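You operate a simulated robot arm through the tools that you are given. There is no shell and no other tool. Be economical: measure what you need, move in short steps, check, and stop when the job is done.

The job below is to be done with a simulated robot arm. You get a single attempt, and the scene is never put back.

## Task
Take the yellow tip and leave it on the shelf of the stock table. Then open the left drawer of the display table, take the blue pad and put it inside and shut the drawer again. The order counts. Set down upright: yellow tip.

It is judged by the outcome, as a careful person would: the job done as asked, and still so three seconds after it is handed in. It fails if anything else is knocked over, pushed out of place, dropped, spilled or broken.

## Robot
A 7-joint arm with a vacuum gripper on a trunk, on a base that drives. Base frame: it is fixed to the floor where the robot stands at the start and does not move with it; the origin is under the middle of the robot, x ahead of it, y to its left, z up; the surface under the hand at the start is at about z = 0.72. Lengths are in m, angles in degrees, forces in N, time in s.
Its first joint turns from -149.0 to 149.0 degrees. Places, roughly: LT drawer1 [0.5, 0.2, 0.6]; blue pad (7x15x3 cm) [0.5, 0.2, 0.7]; left drawer of the display table [0.5, 0.2, 0.6]; shelf of the stock table (85x25 cm) [0.76, 1.06, 0.18]; yellow tip (5x5x5 cm) [0.7, -0.1, 0.8]. Payload 1.06 kg.
Tool frame: the origin (TCP) lies in the middle of the cups' lips, and z points out of the cups. The gripper has 1 cup of 0.024 m across, covering 0.024 by 0.024 m (tool x, y); the bellows give 0.008 m. With the vacuum on, a cup seals on a smooth face that it is pressed against (1 to 4 N); it does not hold porous or soft things. The pull reaches 23 N.
Orientation is told as [roll, pitch, yaw] about the base's x, y, z axes, in that order, counted from this pose: with the cups facing straight down, the tool's x points along the base's -x, its y along +y and its z along -z.

## Interface
- The arm moves only by the tool send_rows. Its arguments are lists of equal length, an entry for each row: "suction": the vacuum: 1 switches it on, 0 off; "linear": the shift along the base's x, y, z in units of 40 mm (1.0 is 40 mm), a list of three; "dr": the turn, a rotation vector about the base's x, y, z in units of 5 degrees (1.0 is 5 degrees), a list of three. In form: {"suction": [suction, ...], "linear": [[x, y, z], ...], "dr": [[rx, ry, rz], ...]}. A call has 1 to 8 rows; each row shifts and turns the commanded pose from where the row before left it. A call with a number of a shift or a turn outside -1 to 1 is refused whole. Each row takes 0.2 s and may step no farther than 0.05 m and 8.6 degrees from the row before; otherwise, or with a gripper value out of range, the whole call is refused. Where a pose cannot be reached the arm comes as near as it can. A force on the tool above 40 N (or 10 N above the force at the start of the call, whichever is more), or a blocked arm, ends the call early, and 0.2 s more pass. The pull builds up within a second once a cup has sealed. Time passes only in rows, and 0.2 s behind the last, so rows that do not move give it time. It gives the time, the measured TCP pose, the force on the tool (base axes) and the pull of the vacuum at its end, in the units of the frame above (readings bear some noise), with the torque about the TCP (base axes, N m) and any sound that the robot's microphone picked up.
- Cameras (640 x 400 px; columns grow to the right, rows downward): "scene" is now at [0.0172, 0.1645, 1.3913]; the picture's right is [-0.09, -1.00, 0.00], its down [-0.88, 0.08, -0.47] and it looks along [0.46, -0.04, -0.88] (base axes); focal length 232 px, centre (320, 200). "wrist" rides on the gripper at [0.078, 0.019, -0.096] in the tool frame; the picture's right is [-0.24, 0.97, 0.00], its down [-0.71, -0.17, -0.69] and it looks along [-0.67, -0.16, 0.73] (tool axes); focal length 243 px, centre (320, 200). There is no depth. A picture from a camera that has moved, and an enlarged one, comes with that camera's place and axes in the base frame and with its lens.
- capture(camera): a new picture of that camera. It takes no simulated time.
- move_column(by): slides the trunk up (or, below 0, down) by that many m; the arm and the scene camera ride with it, the base frame stays. It gives what a move gives, with no picture.
- base_move(legs): drives the robot by 1 to 6 legs, each [ahead, turn to the left] in m and degrees, along the robot's own axes; the way and the turn of a leg run together, so that a leg with both is an arc; at most 1.5 m and 180 degrees a leg. The arm and the cameras ride along, it lands a little off, and it stops where it bumps. It gives what a move gives.
- turn_head(pan, tilt): turns the head with the scene camera to pan (to the left, within 155 degrees either way) and tilt (down, from -29 to 69), counted from straight ahead of the robot. It gives what a move gives.
- enlarge(camera, box): a new picture of the part [left, top, right, bottom] of that camera's present view, enlarged. It takes no simulated time.
- sign_off(): hands the job in; it is judged then, once.

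Work in short steps. Places have to be worked out from the pictures, the camera data and where the tool is seen: move nearer, look again, correct. Check each grasp and each placing, and mend what went wrong. You have 165 turns and 128 pictures in all, those below and enlarged ones among them. Switch the vacuum off and draw the arm clear of the work before you hand the job in, unless the task says otherwise; then end with one line.

The tools are called after "Request:" as name(argument=value, ...) on one line, values as JSON. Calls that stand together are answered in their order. send_rows: Moves the arm, as the interface text tells. Its arguments: {"type":"object","properties":{"suction":{"type":"array"},"linear":{"type":"array"},"dr":{"type":"array"}},"required":["suction","linear","dr"]} The other tools are called the same way: move_column (by) slides the trunk up or down; base_move (legs) drives the base; turn_head (pan, tilt) turns the head that bears the scene camera; capture (camera) takes a picture; enlarge (camera, box) takes an enlarged picture of a part of a camera's view; sign_off () hands the job in.

At the start:

```text
time: 0.0
eef_pos: [0.569, 0.3705, 0.9987]
tool_rot: [-0.1, 0.0, 0.0]
contact_force: [0.5, -0.6, 0.1]
moment: [-0.01, -0.01, -0.02]
pull: 0.1
trunk travel left (down, up): [-0.475, 0.235]
robot x, y, heading: [0.0, 0.0006, -0.3]
head pan, tilt: [-5.4, 62.2]
```

scene: 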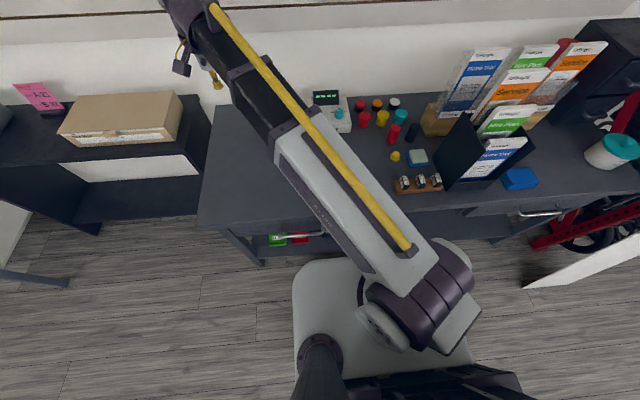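
wrist: 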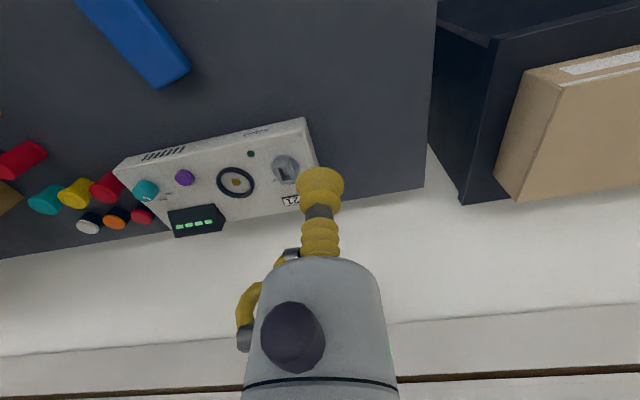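

I first look closer at the cluster of small things on the table and at the shelf.

Request:
enlarge(camera="scene", box=[300, 70, 460, 200])

Request:
enlarge(camera="scene", box=[0, 70, 330, 280])

Request:
enlarge(camera="wrist", box=[0, 0, 320, 250])

```text
3.08 times, centred on (380, 135) of scene
camera zoom: at [0.0172, 0.1645, 1.3913], right [-0.09, -1.0, 0.0], down [-0.88, 0.08, -0.47], along [0.46, -0.04, -0.88], focal length 716 px, centre (135, 400)
```

zoom: 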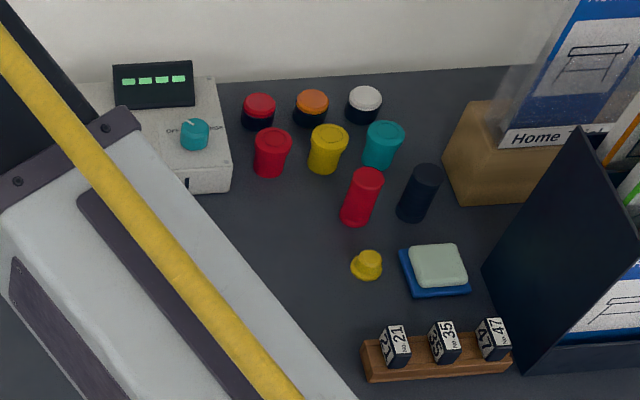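

```text
1.90 times, centred on (165, 175) of scene
camera zoom: at [0.0172, 0.1645, 1.3913], right [-0.09, -1.0, 0.0], down [-0.88, 0.08, -0.47], along [0.46, -0.04, -0.88], focal length 443 px, centre (615, 248)
```

zoom: 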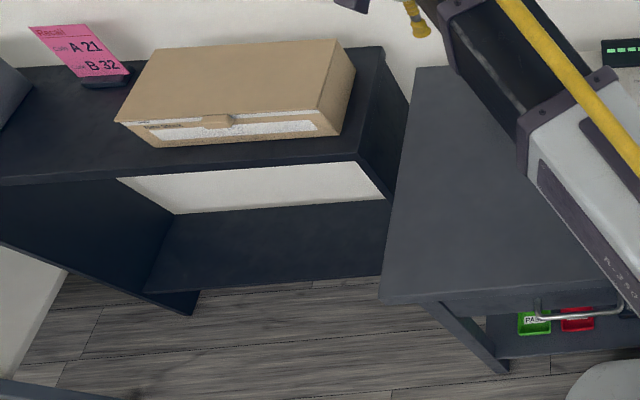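

```text
1.60 times, centred on (160, 125) of wrist
camera zoom: at [0.4913, 0.3895, 1.0959], right [0.24, 0.97, 0.0], down [0.71, -0.17, 0.69], along [0.67, -0.16, -0.73], focal length 388 px, centre (576, 320)
```

zoom: 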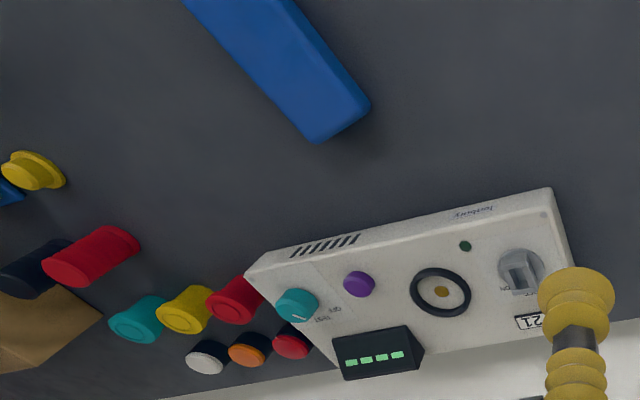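

The yellow tip is the cup-like one in the cluster, near (0.69, -0.14); the blue pad is the block under the arm. I swing the hand toward the tip at the current height.

Request:
send_rows(suction=[0, 0, 0, 0, 0, 0, 0, 0], linear=[[0, -1, 0], [0, -1, 0], [0, -1, 0], [0, -1, 0], [0, -1, 0], [0, -1, 0], [0, -1, 0], [0, -1, 0]], dr=[[0, 0, 0], [0, 0, 0], [0, 0, 0], [0, 0, 0], [0, 0, 0], [0, 0, 0], [0, 0, 0], [0, 0, 0]])

Request:
capture(camera="wrist")

Request:
capture(camera="scene")

```text
time: 1.8
eef_pos: [0.5674, 0.0517, 1.0013]
tool_rot: [0.0, 0.0, 0.0]
contact_force: [0.0, 0.4, -0.2]
moment: [-0.02, 0.01, 0.03]
pull: 0.0
trunk travel left (down, up): [-0.475, 0.235]
robot x, y, heading: [-0.0024, 0.0011, 0.1]
head pan, tilt: [-5.4, 62.2]
```

```text
122 pictures are left
camera wrist: at [0.4899, 0.0704, 1.097], right [0.24, 0.97, 0.0], down [0.71, -0.17, 0.69], along [0.67, -0.16, -0.73], focal length 243 px, centre (320, 200)
```

wrist: 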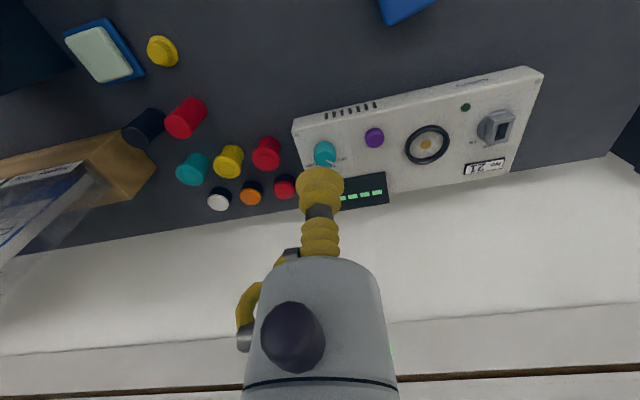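

```text
121 pictures are left
camera scene: at [0.0172, 0.1646, 1.3913], right [-0.09, -1.0, 0.0], down [-0.88, 0.08, -0.47], along [0.46, -0.04, -0.88], focal length 232 px, centre (320, 200)
```

scene: 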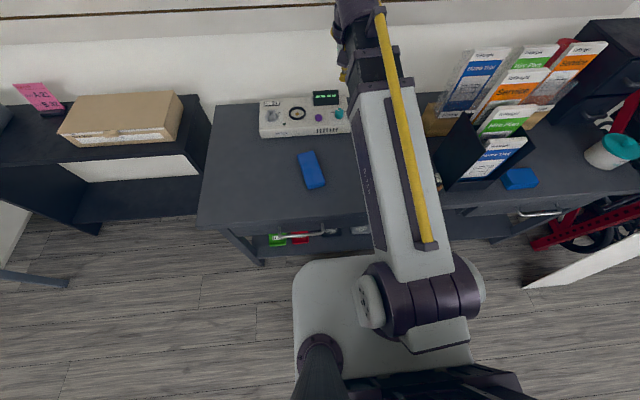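

The tip is at about (0.67, -0.12). I move above it, lower some, and look again.

Request:
send_rows(suction=[0, 0, 0, 0, 0], linear=[[0.5, -0.9, 0], [0.5, -0.9, -0.5], [0.5, -0.9, -0.8], [0.5, -0.9, -0.8], [0.2, -0.5, -0.8]], dr=[[0, 0, 0], [0, 0, 0], [0, 0, 0], [0, 0, 0], [0, 0, 0]])

Request:
capture(camera="wrist")

```text
refused: row 3 steps farther than a row can; nothing moved
```

```text
120 pictures are left
camera wrist: at [0.4899, 0.0704, 1.097], right [0.24, 0.97, 0.0], down [0.71, -0.17, 0.69], along [0.67, -0.16, -0.73], focal length 243 px, centre (320, 200)
```

wrist: 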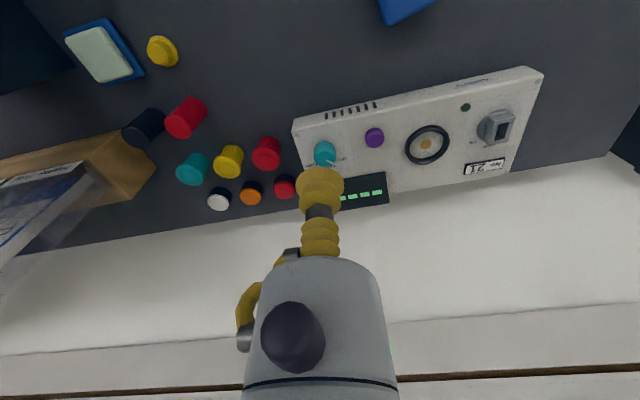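

Refused for step length; I send it in smaller steps.

Request:
send_rows(suction=[0, 0, 0, 0, 0, 0, 0], linear=[[0.5, -0.9, 0], [0.5, -0.9, 0], [0.5, -0.9, 0], [0.5, -0.9, 0], [0.4, -0.7, -0.3], [0, 0, -1], [0, 0, -1]], dr=[[0, 0, 0], [0, 0, 0], [0, 0, 0], [0, 0, 0], [0, 0, 0], [0, 0, 0], [0, 0, 0]])

Request:
capture(camera="wrist")

Request:
capture(camera="scene")

```text
time: 3.4
eef_pos: [0.663, -0.1229, 0.9086]
tool_rot: [0.1, 0.1, -0.1]
contact_force: [-0.2, -0.3, 1.0]
moment: [-0.01, -0.03, -0.01]
pull: 0.0
trunk travel left (down, up): [-0.475, 0.235]
robot x, y, heading: [0.0031, -0.0003, 0.3]
head pan, tilt: [-5.4, 62.2]
```

```text
119 pictures are left
camera wrist: at [0.5849, -0.1036, 1.0039], right [0.23, 0.97, 0.0], down [0.71, -0.17, 0.69], along [0.67, -0.16, -0.73], focal length 243 px, centre (320, 200)
```

wrist: 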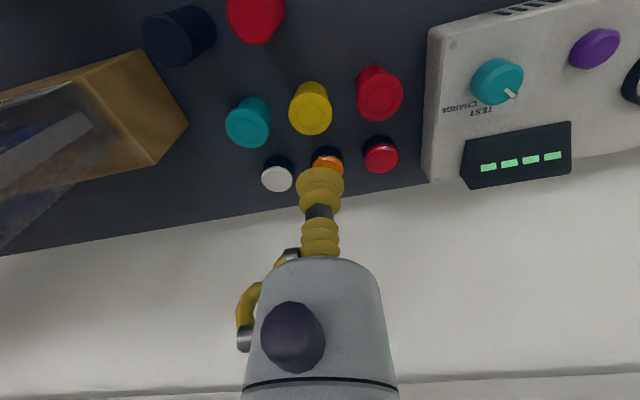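

```text
118 pictures are left
camera scene: at [0.0171, 0.1644, 1.3914], right [-0.09, -1.0, 0.0], down [-0.88, 0.08, -0.47], along [0.46, -0.04, -0.88], focal length 232 px, centre (320, 200)
```

scene: 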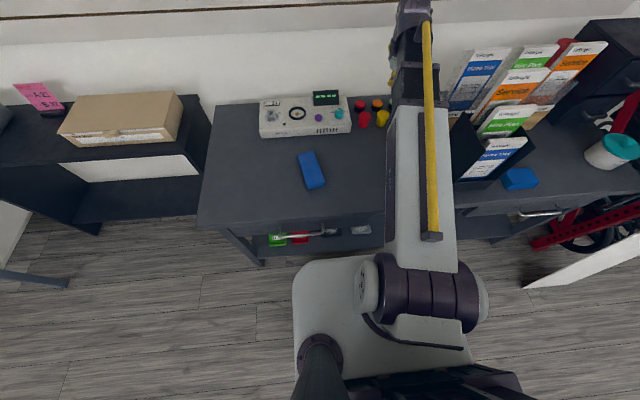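

Request:
enlarge(camera="wrist", box=[220, 60, 420, 185])

```text
3.20 times, centred on (320, 122) of wrist
camera zoom: at [0.5849, -0.1036, 1.0039], right [0.23, 0.97, 0.0], down [0.71, -0.17, 0.69], along [0.67, -0.16, -0.73], focal length 776 px, centre (320, 448)
```

zoom: 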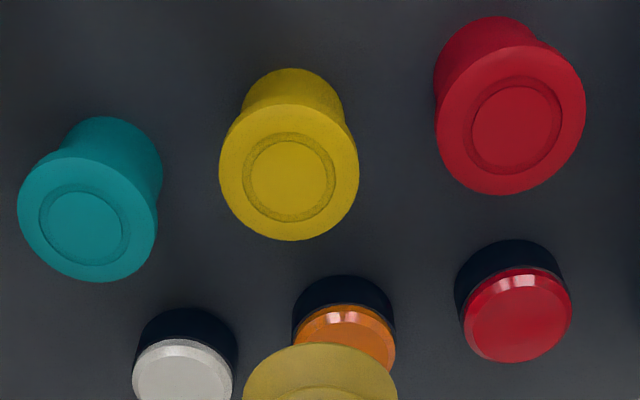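

The cup's top has a flat middle, centred near (0.684, -0.137). I move over it and lower to 0.80.

Request:
send_rows(suction=[0, 0, 0, 0, 0], linear=[[0.53, -0.35, 0], [0, 0, -0.8], [0, 0, -0.8], [0, 0, -0.8], [0, 0, 0]], dr=[[0, 0, 0], [0, 0, 0], [0, 0, 0], [0, 0, 0], [0, 0, 0]])

Request:
enlarge(camera="wrist", box=[220, 85, 420, 210])

```text
time: 4.6
eef_pos: [0.6823, -0.1349, 0.8101]
tool_rot: [0.0, 0.0, 0.0]
contact_force: [-0.4, -0.3, -0.6]
moment: [0.0, -0.01, -0.01]
pull: 0.1
trunk travel left (down, up): [-0.475, 0.235]
robot x, y, heading: [0.0, 0.0024, 0.2]
head pan, tilt: [-5.4, 62.2]
```

```text
3.20 times, centred on (320, 148) of wrist
camera zoom: at [0.6046, -0.1149, 0.9062], right [0.24, 0.97, 0.0], down [0.71, -0.17, 0.69], along [0.67, -0.16, -0.73], focal length 776 px, centre (320, 368)
```

zoom: 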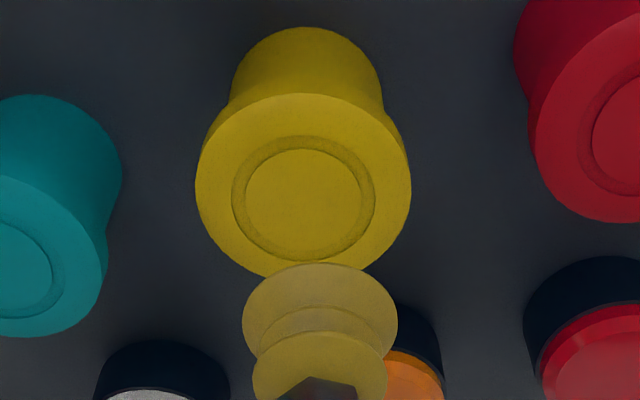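

The estimate holds: centre (0.684, -0.137), top near z 0.767. I trim and lower with the vacuum on.

Request:
send_rows(suction=[1, 1, 1, 1], linear=[[0.03, -0.06, -0.4], [0, 0, -0.4], [0, 0, -0.1], [0, 0, 0]], dr=[[0, 0, 0], [0, 0, 0], [0, 0, 0], [0, 0, 0]])

Request:
enlarge(camera="wrist", box=[220, 85, 420, 210])

```text
time: 5.6
eef_pos: [0.6865, -0.1376, 0.7752]
tool_rot: [-0.1, 0.0, 0.0]
contact_force: [0.4, 0.6, -0.2]
moment: [-0.01, -0.01, 0.03]
pull: 0.1
trunk travel left (down, up): [-0.475, 0.235]
robot x, y, heading: [-0.002, -0.001, -0.1]
head pan, tilt: [-5.4, 62.2]
```

```text
3.20 times, centred on (320, 148) of wrist
camera zoom: at [0.6089, -0.1182, 0.8722], right [0.24, 0.97, 0.0], down [0.71, -0.17, 0.69], along [0.67, -0.16, -0.73], focal length 776 px, centre (320, 368)
```

zoom: 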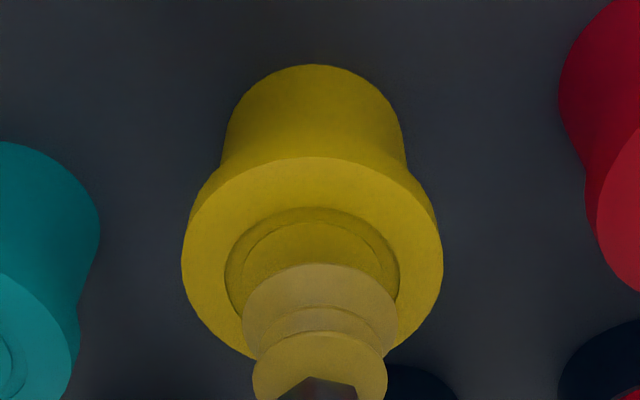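

Nearly aligned; a 1 mm trim and down in small steps.

Request:
send_rows(suction=[1, 1, 1, 1, 1], linear=[[-0.01, -0.03, -0.1], [0, 0, -0.08], [0, 0, -0.06], [0, 0, 0], [0, 0, 0]], dr=[[0, 0, 0], [0, 0, 0], [0, 0, 0], [0, 0, 0], [0, 0, 0]])

```text
time: 6.8
eef_pos: [0.6862, -0.139, 0.7673]
tool_rot: [0.1, 0.0, 0.1]
contact_force: [0.3, -0.4, 0.7]
moment: [-0.02, -0.01, 0.0]
pull: 22.6
trunk travel left (down, up): [-0.475, 0.235]
robot x, y, heading: [0.0011, -0.0005, 0.1]
head pan, tilt: [-5.4, 62.2]
```

Sealed: the pull is 22.6 N. I lift straight up and look.

Request:
send_rows(suction=[1, 1, 1, 1, 1, 1], linear=[[0, 0, 0.3], [0, 0, 1], [0, 0, 1], [0, 0, 1], [0, 0, 1], [0, 0, 1]], dr=[[0, 0, 0], [0, 0, 0], [0, 0, 0], [0, 0, 0], [0, 0, 0], [0, 0, 0]])

Request:
capture(camera="wrist")

Request:
turn_head(pan=50, tilt=45)

Request:
capture(camera="scene")

```text
time: 8.2
eef_pos: [0.6856, -0.1381, 0.9808]
tool_rot: [0.0, 0.0, 0.1]
contact_force: [-0.3, -0.2, 0.5]
moment: [0.02, -0.03, 0.0]
pull: 22.6
trunk travel left (down, up): [-0.475, 0.235]
robot x, y, heading: [0.0007, 0.0008, -0.1]
head pan, tilt: [-5.4, 62.2]
```

```text
114 pictures are left
camera wrist: at [0.608, -0.1181, 1.076], right [0.24, 0.97, 0.0], down [0.71, -0.17, 0.68], along [0.67, -0.16, -0.73], focal length 243 px, centre (320, 200)
```

wrist: 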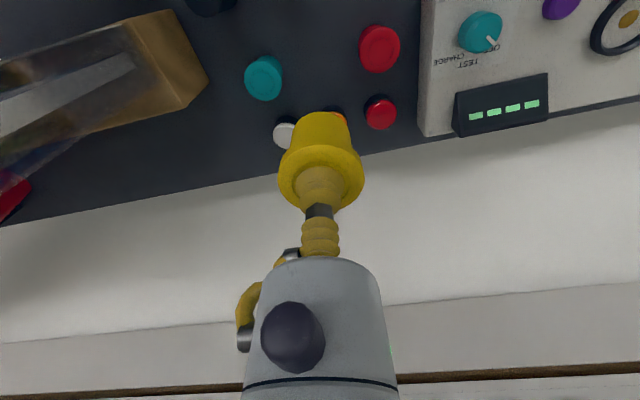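

```text
time: 9.4
eef_pos: [0.6849, -0.1382, 0.9801]
tool_rot: [0.0, -0.1, 0.0]
contact_force: [0.7, -0.3, -0.3]
moment: [0.01, 0.0, 0.01]
pull: 22.7
trunk travel left (down, up): [-0.475, 0.235]
robot x, y, heading: [0.0019, 0.0015, 0.1]
head pan, tilt: [50.0, 45.0]
```

```text
113 pictures are left
camera scene: at [0.0057, 0.2327, 1.4133], right [0.77, -0.64, 0.0], down [-0.46, -0.54, -0.71], along [0.45, 0.54, -0.71], focal length 232 px, centre (320, 200)
```

scene: 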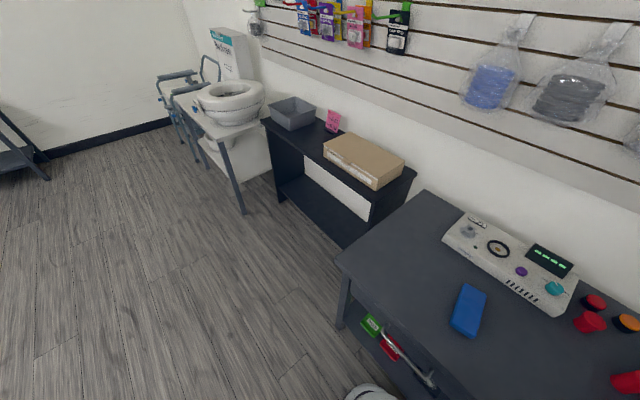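

The tip is held. I draw the arm in, raise the trunk for clearance, and look behind the robot before driving.

Request:
send_rows(suction=[1, 1, 1, 1, 1], linear=[[-0.5, 0.7, 0], [-0.5, 0.7, 0], [-0.5, 0.7, 0], [-0.5, 0.7, 0], [-0.3, 0.6, 0]], dr=[[0, 0, 0], [0, 0, 0], [0, 0, 0], [0, 0, 0], [0, 0, 0]])

Request:
move_column(by=0.15)

Request:
turn_head(pan=140, tilt=40)

Request:
capture(camera="scene")

Request:
turn_head(pan=90, tilt=45)

Request:
capture(camera="scene")

```text
time: 10.6
eef_pos: [0.5966, -0.0048, 0.978]
tool_rot: [0.0, -0.1, 0.0]
contact_force: [0.0, 0.6, -0.9]
moment: [0.01, 0.02, 0.01]
pull: 22.7
trunk travel left (down, up): [-0.475, 0.235]
robot x, y, heading: [0.0006, 0.0009, 0.1]
head pan, tilt: [50.0, 45.0]
```

```text
time: 12.4
eef_pos: [0.5958, -0.0039, 1.1283]
tool_rot: [0.0, 0.1, 0.0]
contact_force: [-0.6, -1.0, -0.2]
moment: [0.01, 0.0, -0.03]
pull: 23.2
trunk travel left (down, up): [-0.625, 0.085]
robot x, y, heading: [0.0014, -0.0007, 0.0]
head pan, tilt: [50.0, 45.0]
```

```text
time: 14.0
eef_pos: [0.5967, -0.0049, 1.1284]
tool_rot: [0.0, 0.0, 0.1]
contact_force: [1.0, 0.4, -0.8]
moment: [0.01, -0.03, 0.0]
pull: 23.1
trunk travel left (down, up): [-0.625, 0.085]
robot x, y, heading: [0.0001, 0.0032, -0.1]
head pan, tilt: [140.0, 40.0]
```

```text
112 pictures are left
camera scene: at [-0.1117, 0.2252, 1.5706], right [0.64, 0.77, 0.0], down [0.49, -0.41, -0.77], along [-0.59, 0.49, -0.64], focal length 232 px, centre (320, 200)
```

scene: 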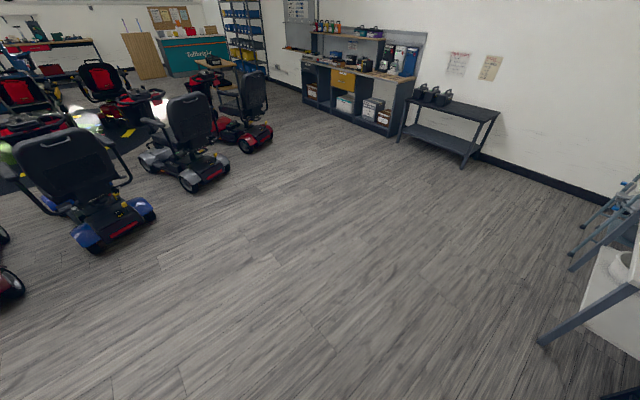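

```text
time: 15.2
eef_pos: [0.5953, -0.0044, 1.1275]
tool_rot: [0.0, 0.0, 0.0]
contact_force: [1.1, 0.2, 0.4]
moment: [0.05, -0.02, 0.03]
pull: 22.8
trunk travel left (down, up): [-0.625, 0.085]
robot x, y, heading: [0.0008, -0.0031, -0.2]
head pan, tilt: [90.0, 45.0]
```

```text
111 pictures are left
camera scene: at [-0.0467, 0.2518, 1.5633], right [1.0, 0.0, 0.0], down [0.0, -0.71, -0.71], along [0.0, 0.71, -0.71], focal length 232 px, centre (320, 200)
```

scene: 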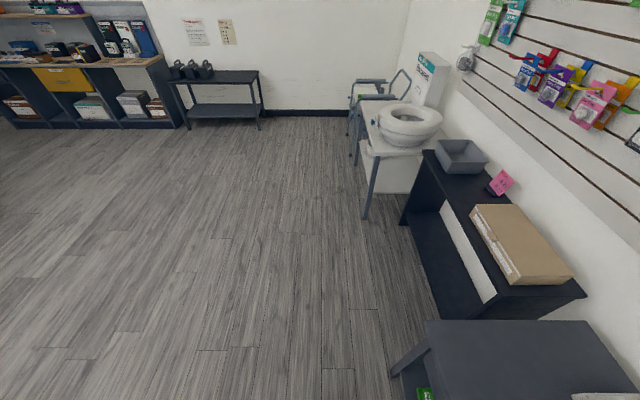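

Floor is clear behind and to the left. I back off 0.2 m, turn left, drive along, and turn back to face the stock table.

Request:
base_move(legs=[[-0.2, 0], [0, 90], [1.06, 0], [0, -90]])

Request:
turn_head(pan=0, tilt=50)

Request:
capture(camera="scene")

Request:
capture(camera="wrist")

```text
time: 29.4
eef_pos: [0.3476, 1.0975, 1.1281]
tool_rot: [0.0, 0.0, 6.7]
contact_force: [-0.2, 0.0, -0.3]
moment: [-0.02, 0.0, -0.01]
pull: 23.2
trunk travel left (down, up): [-0.625, 0.085]
robot x, y, heading: [-0.2441, 1.0325, 6.8]
head pan, tilt: [90.0, 45.0]
```

```text
time: 31.0
eef_pos: [0.3478, 1.0978, 1.1274]
tool_rot: [0.1, 0.0, 6.7]
contact_force: [0.3, -0.3, -0.5]
moment: [-0.02, -0.01, 0.02]
pull: 23.1
trunk travel left (down, up): [-0.625, 0.085]
robot x, y, heading: [-0.2432, 1.0303, 6.6]
head pan, tilt: [0.0, 50.0]
```

```text
110 pictures are left
camera scene: at [-0.2342, 1.2066, 1.5564], right [0.12, -0.99, 0.0], down [-0.76, -0.09, -0.64], along [0.64, 0.07, -0.77], focal length 232 px, centre (320, 200)
```

scene: 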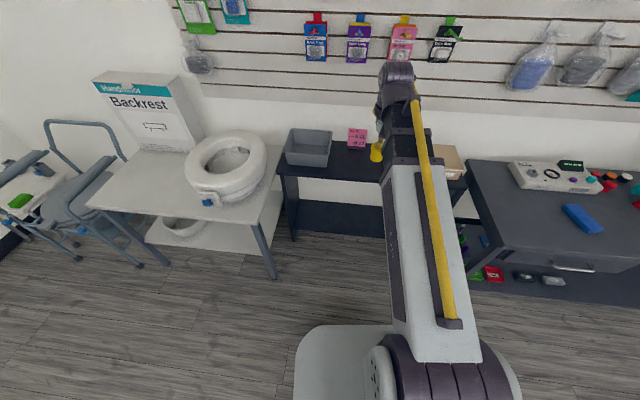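

```text
109 pictures are left
camera wrist: at [0.2688, 1.1083, 1.2236], right [0.12, 0.99, 0.0], down [0.72, -0.09, 0.69], along [0.68, -0.08, -0.73], focal length 243 px, centre (320, 200)
```

wrist: 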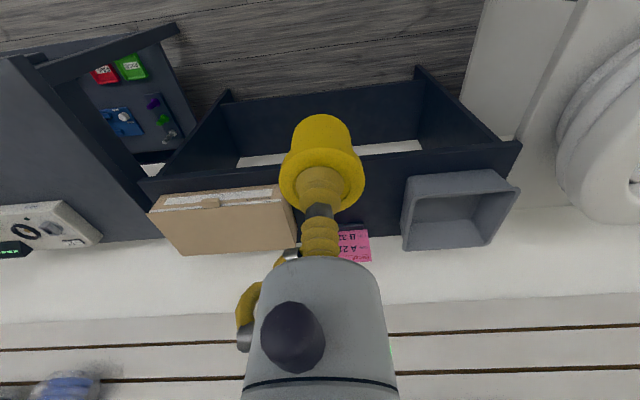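

I correct the heading and lower the trunk while still well in front of the table.

Request:
base_move(legs=[[0, -6.7]])

Request:
move_column(by=-0.45)

Request:
capture(camera="scene")

Request:
capture(camera="wrist")

```text
time: 32.0
eef_pos: [0.3516, 1.0284, 1.1279]
tool_rot: [0.0, -0.1, 0.1]
contact_force: [0.7, -0.2, -0.7]
moment: [0.02, -0.02, 0.0]
pull: 22.8
trunk travel left (down, up): [-0.625, 0.085]
robot x, y, heading: [-0.2438, 1.0331, -0.0]
head pan, tilt: [0.0, 50.0]
```

```text
refused: -0.45 is not a number from -0.4 to 0.4
```

```text
108 pictures are left
camera scene: at [-0.2143, 1.2038, 1.5564], right [0.0, -1.0, 0.0], down [-0.77, 0.0, -0.64], along [0.64, 0.0, -0.77], focal length 232 px, centre (320, 200)
```

scene: 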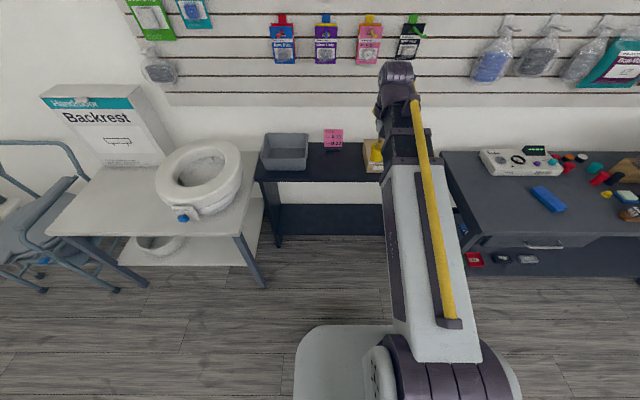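

```text
107 pictures are left
camera wrist: at [0.274, 1.0484, 1.2236], right [0.23, 0.97, 0.0], down [0.71, -0.17, 0.69], along [0.67, -0.16, -0.73], focal length 243 px, centre (320, 200)
```

wrist: 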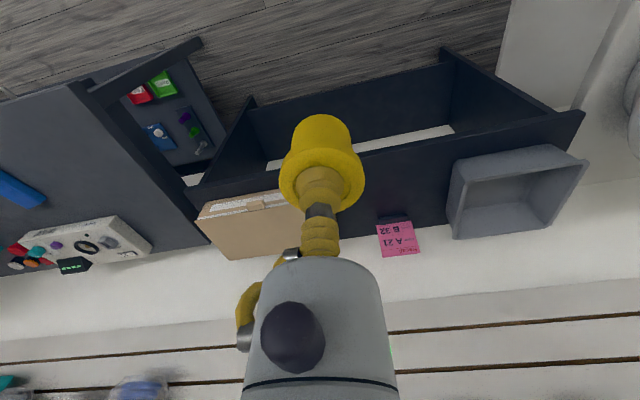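

Request:
move_column(by=-0.4)

Request:
capture(camera="scene")

Request:
capture(camera="wrist")

```text
time: 35.8
eef_pos: [0.3514, 1.0289, 0.7278]
tool_rot: [0.0, 0.0, 0.0]
contact_force: [-0.1, -0.2, -1.1]
moment: [0.0, 0.01, -0.03]
pull: 22.6
trunk travel left (down, up): [-0.225, 0.485]
robot x, y, heading: [-0.2457, 1.0314, 0.0]
head pan, tilt: [0.0, 50.0]
```

```text
106 pictures are left
camera scene: at [-0.2144, 1.2039, 1.1564], right [0.0, -1.0, 0.0], down [-0.77, 0.0, -0.64], along [0.64, 0.0, -0.77], focal length 232 px, centre (320, 200)
```

scene: 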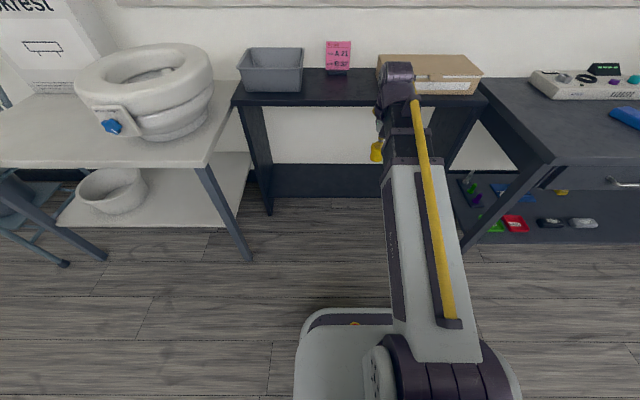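

```text
105 pictures are left
camera wrist: at [0.274, 1.0485, 0.8236], right [0.23, 0.97, 0.0], down [0.71, -0.17, 0.69], along [0.67, -0.16, -0.73], focal length 243 px, centre (320, 200)
```

wrist: 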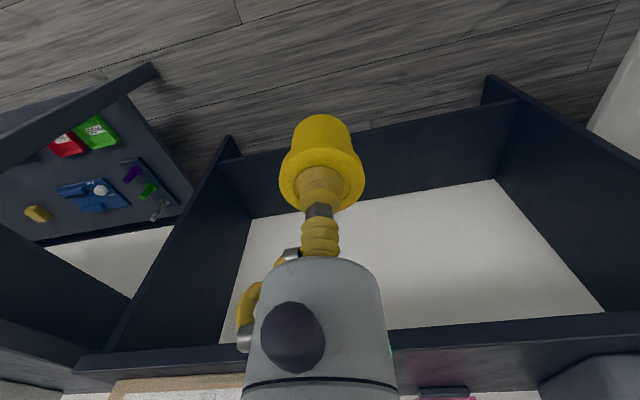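

The shelf (x about 0.62–0.90) is wide open below the top. I lower the rest with the trunk, then the arm, still in front of the table.

Request:
move_column(by=-0.22)

Request:
send_rows(suction=[1, 1, 1, 1, 1], linear=[[0, 0, -0.8], [0, 0, -0.8], [0, 0, -0.8], [0, 0, -0.8], [0, 0, 0]], dr=[[0, 0, 0], [0, 0, 0], [0, 0, 0], [0, 0, 0], [0, 0, 0]])

Request:
capture(camera="scene")

Request:
capture(camera="wrist")

```text
time: 38.1
eef_pos: [0.3518, 1.0283, 0.5081]
tool_rot: [-0.1, -0.1, 0.0]
contact_force: [0.2, -0.6, -0.8]
moment: [-0.03, -0.01, 0.01]
pull: 22.5
trunk travel left (down, up): [-0.005, 0.705]
robot x, y, heading: [-0.2429, 1.0344, 0.0]
head pan, tilt: [0.0, 50.0]
```

```text
time: 39.3
eef_pos: [0.3511, 1.0293, 0.3801]
tool_rot: [0.0, 0.0, 0.0]
contact_force: [0.0, 0.0, -0.9]
moment: [0.04, 0.02, 0.0]
pull: 23.3
trunk travel left (down, up): [-0.005, 0.705]
robot x, y, heading: [-0.2457, 1.0356, -0.0]
head pan, tilt: [0.0, 50.0]
```

```text
104 pictures are left
camera scene: at [-0.2144, 1.2039, 0.9364], right [0.0, -1.0, 0.0], down [-0.77, 0.0, -0.64], along [0.64, 0.0, -0.77], focal length 232 px, centre (320, 200)
```

scene: 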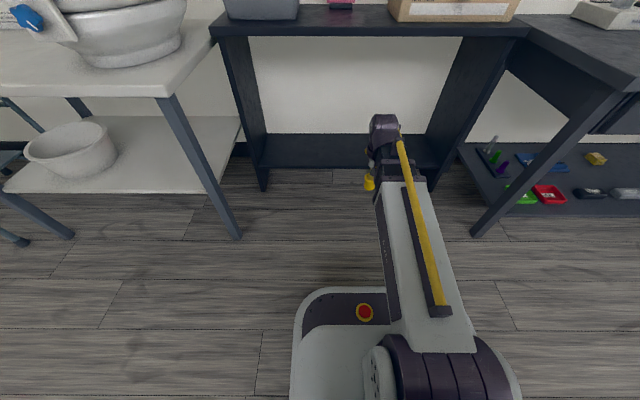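

```text
103 pictures are left
camera wrist: at [0.2733, 1.0492, 0.4752], right [0.23, 0.97, 0.0], down [0.71, -0.17, 0.69], along [0.67, -0.16, -0.73], focal length 243 px, centre (320, 200)
```

wrist: 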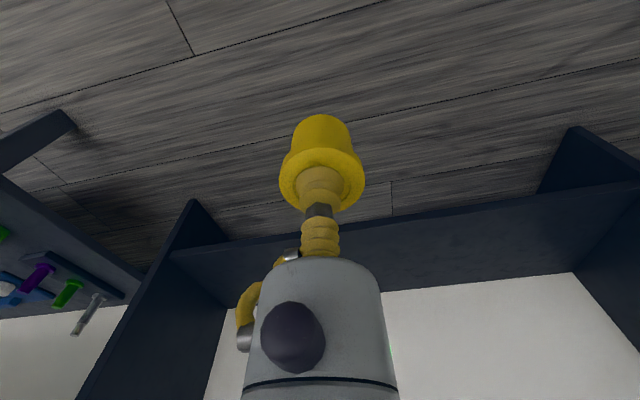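

Clear path. I drive 0.2 m forward so the tip is just in front of the shelf, then check.

Request:
base_move(legs=[[0.2, 0]])

Request:
capture(camera="scene")

Request:
capture(camera="wrist")

```text
time: 40.9
eef_pos: [0.5498, 1.0308, 0.3809]
tool_rot: [-0.1, 0.0, 0.1]
contact_force: [0.0, 0.6, -0.4]
moment: [0.0, 0.0, 0.0]
pull: 22.6
trunk travel left (down, up): [-0.005, 0.705]
robot x, y, heading: [-0.0438, 1.0338, -0.1]
head pan, tilt: [0.0, 50.0]
```

```text
102 pictures are left
camera scene: at [-0.0154, 1.2042, 0.9364], right [0.0, -1.0, 0.0], down [-0.77, 0.0, -0.64], along [0.64, 0.0, -0.77], focal length 232 px, centre (320, 200)
```

scene: 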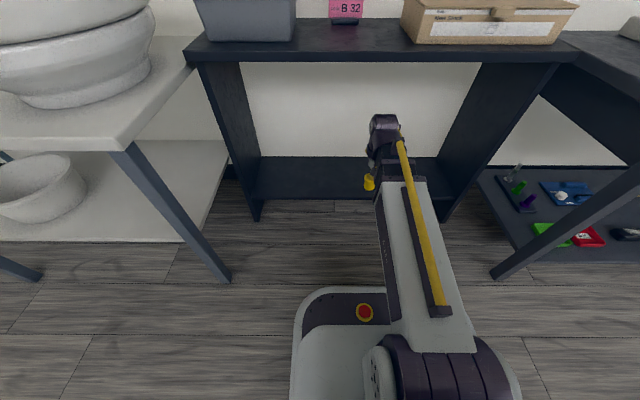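

```text
101 pictures are left
camera wrist: at [0.4724, 1.0502, 0.4755], right [0.23, 0.97, 0.0], down [0.71, -0.17, 0.69], along [0.67, -0.16, -0.73], focal length 243 px, centre (320, 200)
```

wrist: 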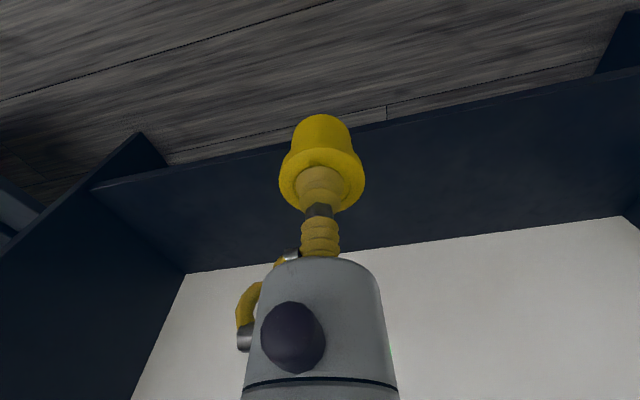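

The shelf's front edge is at x≈0.635, top z≈0.17. I move in 0.165 m.

Request:
send_rows(suction=[1, 1, 1, 1, 1, 1], linear=[[0.8, 0, 0], [0.8, 0, 0], [0.8, 0, 0], [0.8, 0, 0], [0.9, 0, 0], [0, 0, 0]], dr=[[0, 0, 0], [0, 0, 0], [0, 0, 0], [0, 0, 0], [0, 0, 0], [0, 0, 0]])

Request:
capture(camera="scene")

Request:
capture(camera="wrist")

```text
time: 42.3
eef_pos: [0.7169, 1.0326, 0.383]
tool_rot: [-0.1, -0.1, 0.0]
contact_force: [-1.6, -0.1, 0.1]
moment: [-0.03, -0.02, 0.0]
pull: 23.3
trunk travel left (down, up): [-0.005, 0.705]
robot x, y, heading: [-0.0455, 1.0335, 0.1]
head pan, tilt: [0.0, 50.0]
```

```text
100 pictures are left
camera scene: at [-0.0154, 1.2042, 0.9364], right [0.0, -1.0, 0.0], down [-0.77, 0.0, -0.64], along [0.64, 0.0, -0.77], focal length 232 px, centre (320, 200)
```

scene: 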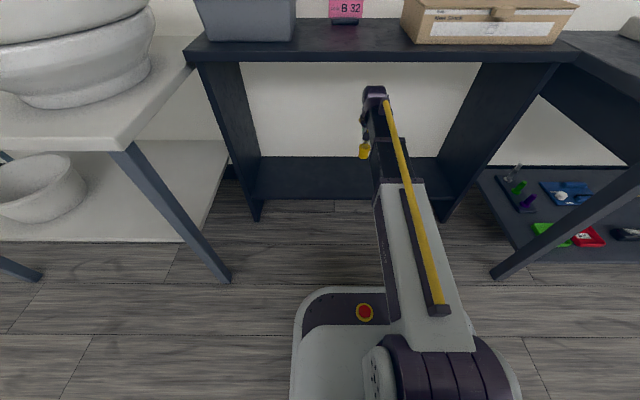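

```text
99 pictures are left
camera wrist: at [0.6386, 1.052, 0.4772], right [0.23, 0.97, 0.0], down [0.71, -0.17, 0.69], along [0.67, -0.16, -0.73], focal length 243 px, centre (320, 200)
```

wrist: 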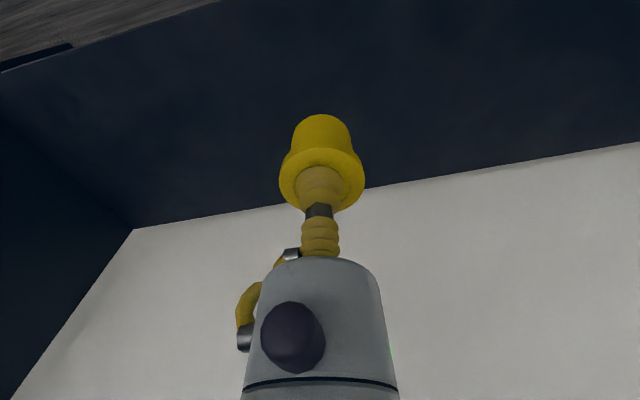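

Inside the opening and clear above. I lower to z≈0.265.

Request:
send_rows(suction=[1, 1, 1, 1, 1], linear=[[0, 0, -0.8], [0, 0, -0.8], [0, 0, -0.8], [0, 0, -0.5], [0, 0, 0]], dr=[[0, 0, 0], [0, 0, 0], [0, 0, 0], [0, 0, 0], [0, 0, 0]])

Request:
capture(camera="wrist")

Request:
capture(camera="scene")

```text
time: 43.5
eef_pos: [0.7116, 1.0288, 0.261]
tool_rot: [0.0, 0.0, 0.1]
contact_force: [0.6, 0.8, -0.3]
moment: [-0.01, 0.01, 0.0]
pull: 23.2
trunk travel left (down, up): [-0.005, 0.705]
robot x, y, heading: [-0.0462, 1.0338, 0.3]
head pan, tilt: [0.0, 50.0]
```

```text
98 pictures are left
camera wrist: at [0.6349, 1.0482, 0.3571], right [0.23, 0.97, 0.0], down [0.71, -0.17, 0.69], along [0.67, -0.16, -0.73], focal length 243 px, centre (320, 200)
```

wrist: 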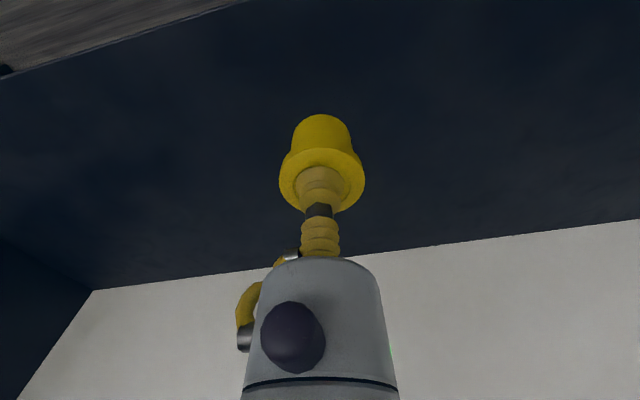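

```text
97 pictures are left
camera scene: at [-0.0154, 1.2042, 0.9364], right [0.0, -1.0, 0.0], down [-0.77, 0.0, -0.64], along [0.64, 0.0, -0.77], focal length 232 px, centre (320, 200)
```

scene: 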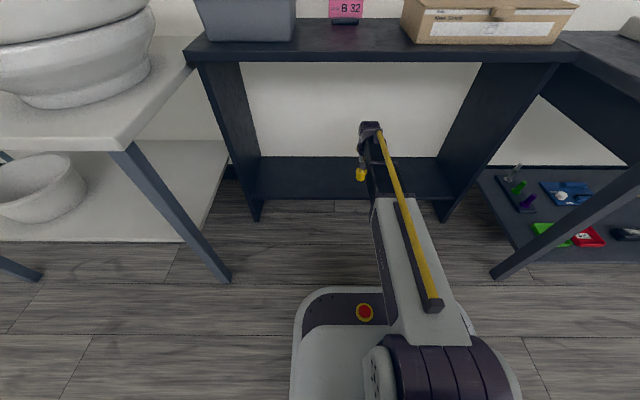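

Lowering in fine steps, watching the force.

Request:
send_rows(suction=[1, 1, 1, 1, 1, 1], linear=[[0, 0, -0.12], [0, 0, -0.12], [0, 0, -0.12], [0, 0, -0.1], [0, 0, -0.1], [0, 0, 0]], dr=[[0, 0, 0], [0, 0, 0], [0, 0, 0], [0, 0, 0], [0, 0, 0], [0, 0, 0]])

Request:
enlarge(camera="wrist", box=[240, 80, 400, 220])

```text
time: 44.9
eef_pos: [0.7125, 1.0296, 0.2417]
tool_rot: [0.0, -0.1, 0.1]
contact_force: [-0.1, -0.2, -0.6]
moment: [-0.03, -0.01, 0.04]
pull: 22.8
trunk travel left (down, up): [-0.005, 0.705]
robot x, y, heading: [-0.0452, 1.034, 0.2]
head pan, tilt: [0.0, 50.0]
```

```text
2.86 times, centred on (320, 150) of wrist
camera zoom: at [0.6355, 1.0499, 0.3368], right [0.23, 0.97, 0.0], down [0.71, -0.17, 0.69], along [0.67, -0.16, -0.73], focal length 693 px, centre (320, 343)
```

zoom: 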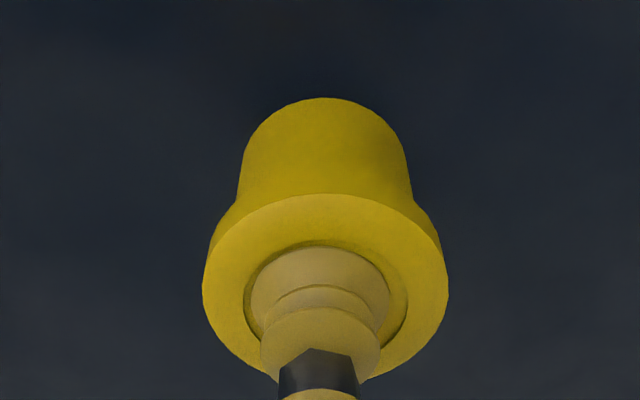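

Request:
send_rows(suction=[1, 1, 1, 1, 1, 1], linear=[[0, 0, -0.07], [0, 0, -0.07], [0, 0, -0.07], [0, 0, -0.07], [0, 0, -0.07], [0, 0, 0]], dr=[[0, 0, 0], [0, 0, 0], [0, 0, 0], [0, 0, 0], [0, 0, 0], [0, 0, 0]])

```text
time: 46.3
eef_pos: [0.7148, 1.0308, 0.2279]
tool_rot: [-0.1, 0.1, 0.1]
contact_force: [0.3, -1.3, -0.5]
moment: [-0.01, -0.02, 0.0]
pull: 22.7
trunk travel left (down, up): [-0.005, 0.705]
robot x, y, heading: [-0.0461, 1.0312, 0.3]
head pan, tilt: [0.0, 50.0]
```

No contact yet; I go on in fine steps.

Request:
send_rows(suction=[1, 1, 1, 1, 1], linear=[[0, 0, -0.05], [0, 0, -0.05], [0, 0, -0.05], [0, 0, -0.05], [0, 0, 0]], dr=[[0, 0, 0], [0, 0, 0], [0, 0, 0], [0, 0, 0], [0, 0, 0]])

Request:
enlarge(camera="wrist", box=[240, 80, 400, 220])

```text
time: 47.5
eef_pos: [0.7144, 1.0303, 0.2202]
tool_rot: [0.0, -0.1, 0.1]
contact_force: [0.4, -0.9, 16.8]
moment: [0.01, 0.01, -0.01]
pull: 23.2
trunk travel left (down, up): [-0.005, 0.705]
robot x, y, heading: [-0.0477, 1.0339, -0.2]
head pan, tilt: [0.0, 50.0]
```

```text
2.86 times, centred on (320, 150) of wrist
camera zoom: at [0.6366, 1.0499, 0.3158], right [0.23, 0.97, 0.0], down [0.71, -0.17, 0.69], along [0.67, -0.16, -0.73], focal length 693 px, centre (320, 343)
```

zoom: 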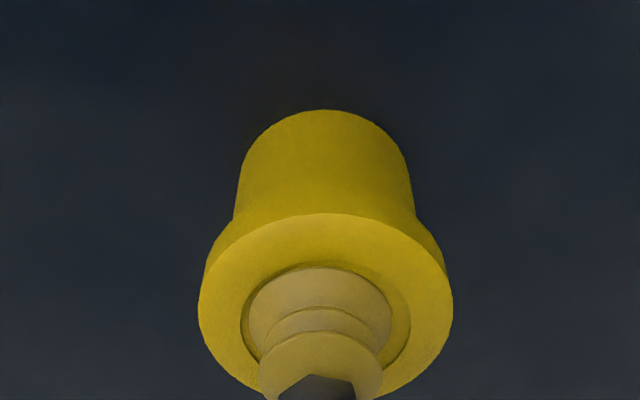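

Contact on the shelf. I ease off a little, release, wait and rise.

Request:
send_rows(suction=[1, 0, 0, 0, 0, 0, 0], linear=[[0, 0, 0.04], [0, 0, 0], [0, 0, 0], [0, 0, 0], [0, 0, 0], [0, 0, 0.1], [0, 0, 0.2]], dr=[[0, 0, 0], [0, 0, 0], [0, 0, 0], [0, 0, 0], [0, 0, 0], [0, 0, 0], [0, 0, 0]])

Request:
enlarge(camera="wrist", box=[240, 80, 400, 220])

```text
time: 49.1
eef_pos: [0.7135, 1.0301, 0.2332]
tool_rot: [0.0, 0.0, 0.2]
contact_force: [-0.5, 0.2, 0.2]
moment: [-0.01, -0.01, -0.01]
pull: 0.0
trunk travel left (down, up): [-0.005, 0.705]
robot x, y, heading: [-0.0462, 1.0358, -0.1]
head pan, tilt: [0.0, 50.0]
```

```text
2.86 times, centred on (320, 150) of wrist
camera zoom: at [0.6366, 1.0494, 0.3287], right [0.23, 0.97, 0.0], down [0.71, -0.17, 0.68], along [0.67, -0.16, -0.73], focal length 693 px, centre (320, 343)
```

zoom: 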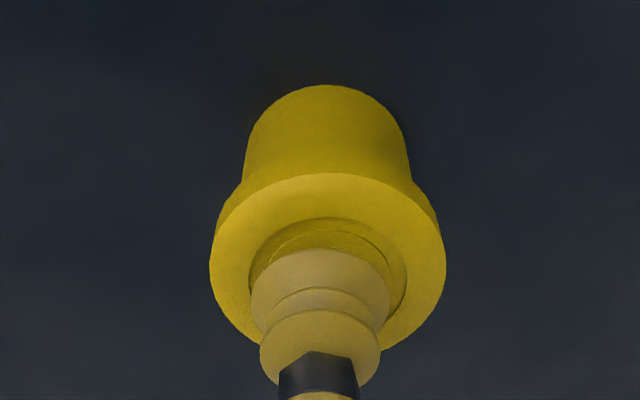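

The tip stands upright and free of the cup. I rise and draw out.

Request:
send_rows(suction=[0, 0, 0, 0, 0, 0, 0, 0], linear=[[0, 0, 0.8], [0, 0, 1], [0, 0, 1], [0, 0, 0.9], [-1, 0, 0], [-1, 0, 0], [-1, 0, 0], [-1, 0, 0]], dr=[[0, 0, 0], [0, 0, 0], [0, 0, 0], [0, 0, 0], [0, 0, 0], [0, 0, 0], [0, 0, 0], [0, 0, 0]])

Request:
capture(camera="wrist")

Request:
capture(camera="scene")

```text
time: 50.9
eef_pos: [0.5508, 1.0284, 0.3825]
tool_rot: [-0.1, 0.0, 0.1]
contact_force: [-0.2, -0.1, 0.7]
moment: [0.01, 0.01, -0.03]
pull: 0.1
trunk travel left (down, up): [-0.005, 0.705]
robot x, y, heading: [-0.0444, 1.0343, 0.3]
head pan, tilt: [0.0, 50.0]
```

```text
93 pictures are left
camera wrist: at [0.4736, 1.0476, 0.4772], right [0.23, 0.97, 0.0], down [0.71, -0.17, 0.69], along [0.67, -0.16, -0.73], focal length 243 px, centre (320, 200)
```

wrist: 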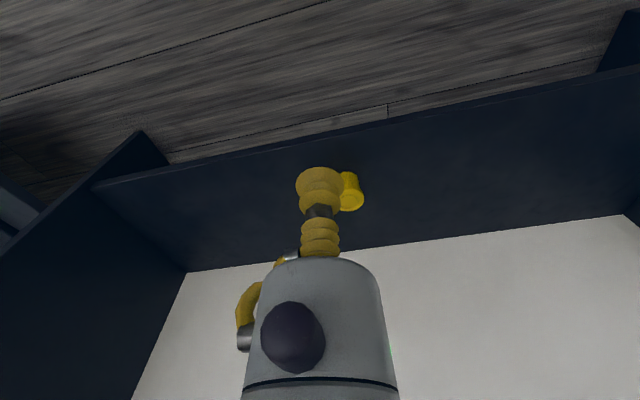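

```text
92 pictures are left
camera scene: at [-0.0153, 1.2042, 0.9364], right [0.0, -1.0, 0.0], down [-0.77, 0.0, -0.64], along [0.64, 0.0, -0.77], focal length 232 px, centre (320, 200)
```

scene: 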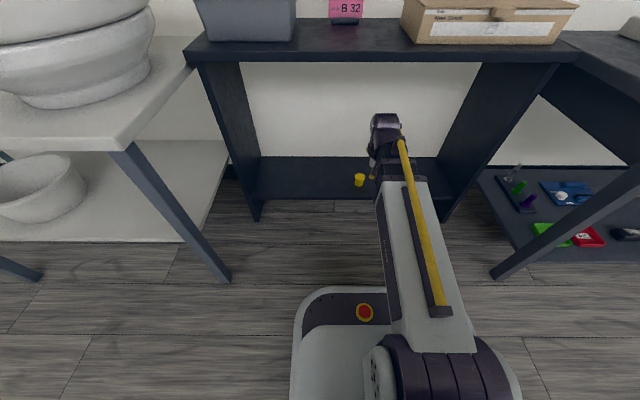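

The yellow tip stands on the shelf. I back off, raise the trunk, and drive to face the left drawer, standing well back.

Request:
base_move(legs=[[-0.4, 0]])

Request:
move_column(by=0.4)

Request:
send_rows(suction=[0, 0, 0, 0], linear=[[0, 0, 1], [0, 0, 1], [0, 0, 1], [0, 0, 1]], dr=[[0, 0, 0], [0, 0, 0], [0, 0, 0], [0, 0, 0]])

Request:
base_move(legs=[[0, -90], [0.82, 0], [0, 90]])

Request:
capture(camera="scene")

```text
time: 53.5
eef_pos: [0.1409, 1.0325, 0.3812]
tool_rot: [0.0, 0.0, 0.9]
contact_force: [-0.1, 0.0, -0.1]
moment: [-0.01, -0.03, 0.0]
pull: 0.0
trunk travel left (down, up): [-0.005, 0.705]
robot x, y, heading: [-0.4532, 1.032, 0.7]
head pan, tilt: [0.0, 50.0]
```

```text
time: 57.3
eef_pos: [0.142, 1.0338, 0.7818]
tool_rot: [0.0, 0.0, 0.9]
contact_force: [-0.1, 0.3, 0.3]
moment: [0.03, 0.0, -0.01]
pull: 0.0
trunk travel left (down, up): [-0.405, 0.305]
robot x, y, heading: [-0.4582, 1.0284, 0.9]
head pan, tilt: [0.0, 50.0]
```

```text
time: 58.3
eef_pos: [0.1407, 1.0329, 0.9439]
tool_rot: [0.0, 0.1, 0.9]
contact_force: [0.2, -0.7, -0.7]
moment: [-0.01, 0.04, 0.03]
pull: 0.0
trunk travel left (down, up): [-0.405, 0.305]
robot x, y, heading: [-0.4535, 1.0307, 0.8]
head pan, tilt: [0.0, 50.0]
```

```text
time: 70.4
eef_pos: [0.1363, 0.1835, 0.9456]
tool_rot: [0.0, -0.1, -0.8]
contact_force: [-0.4, 0.3, 0.4]
moment: [-0.01, -0.01, 0.0]
pull: 0.0
trunk travel left (down, up): [-0.405, 0.305]
robot x, y, heading: [-0.462, 0.2001, -0.6]
head pan, tilt: [0.0, 50.0]
```

```text
91 pictures are left
camera scene: at [-0.4272, 0.3692, 1.3364], right [-0.01, -1.0, 0.0], down [-0.77, 0.01, -0.64], along [0.64, -0.01, -0.77], focal length 232 px, centre (320, 200)
```

scene: 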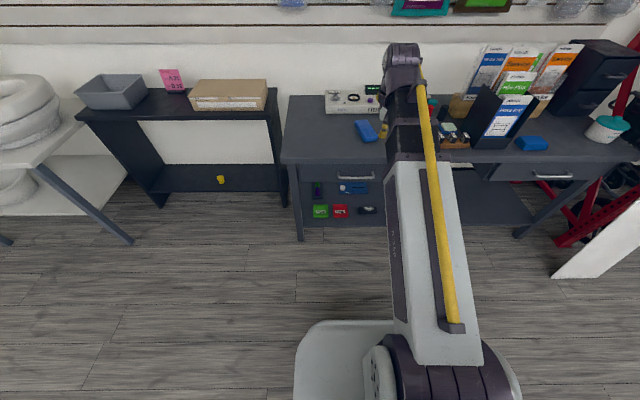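

Request:
enlarge(camera="scene", box=[270, 80, 430, 250])

Request:
capture(camera="wrist")

```text
2.35 times, centred on (350, 165) of scene
camera zoom: at [-0.4272, 0.3692, 1.3364], right [-0.01, -1.0, 0.0], down [-0.77, 0.01, -0.64], along [0.64, -0.01, -0.77], focal length 547 px, centre (249, 282)
```

zoom: 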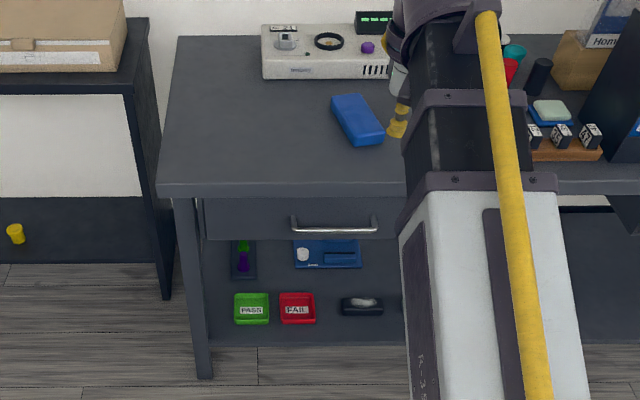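

```text
89 pictures are left
camera wrist: at [0.0583, 0.2043, 1.0399], right [0.25, 0.97, 0.0], down [0.71, -0.18, 0.69], along [0.66, -0.17, -0.73], focal length 243 px, centre (320, 200)
```

wrist: 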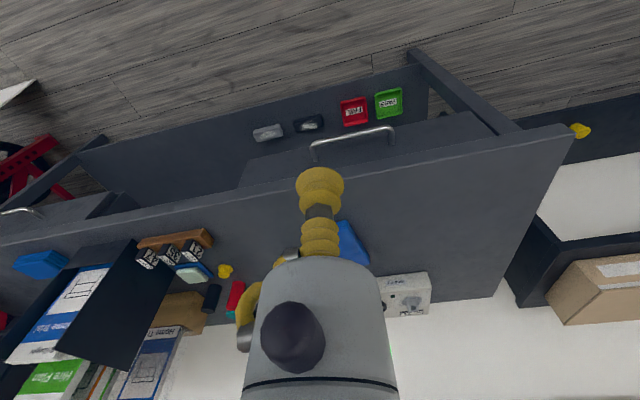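

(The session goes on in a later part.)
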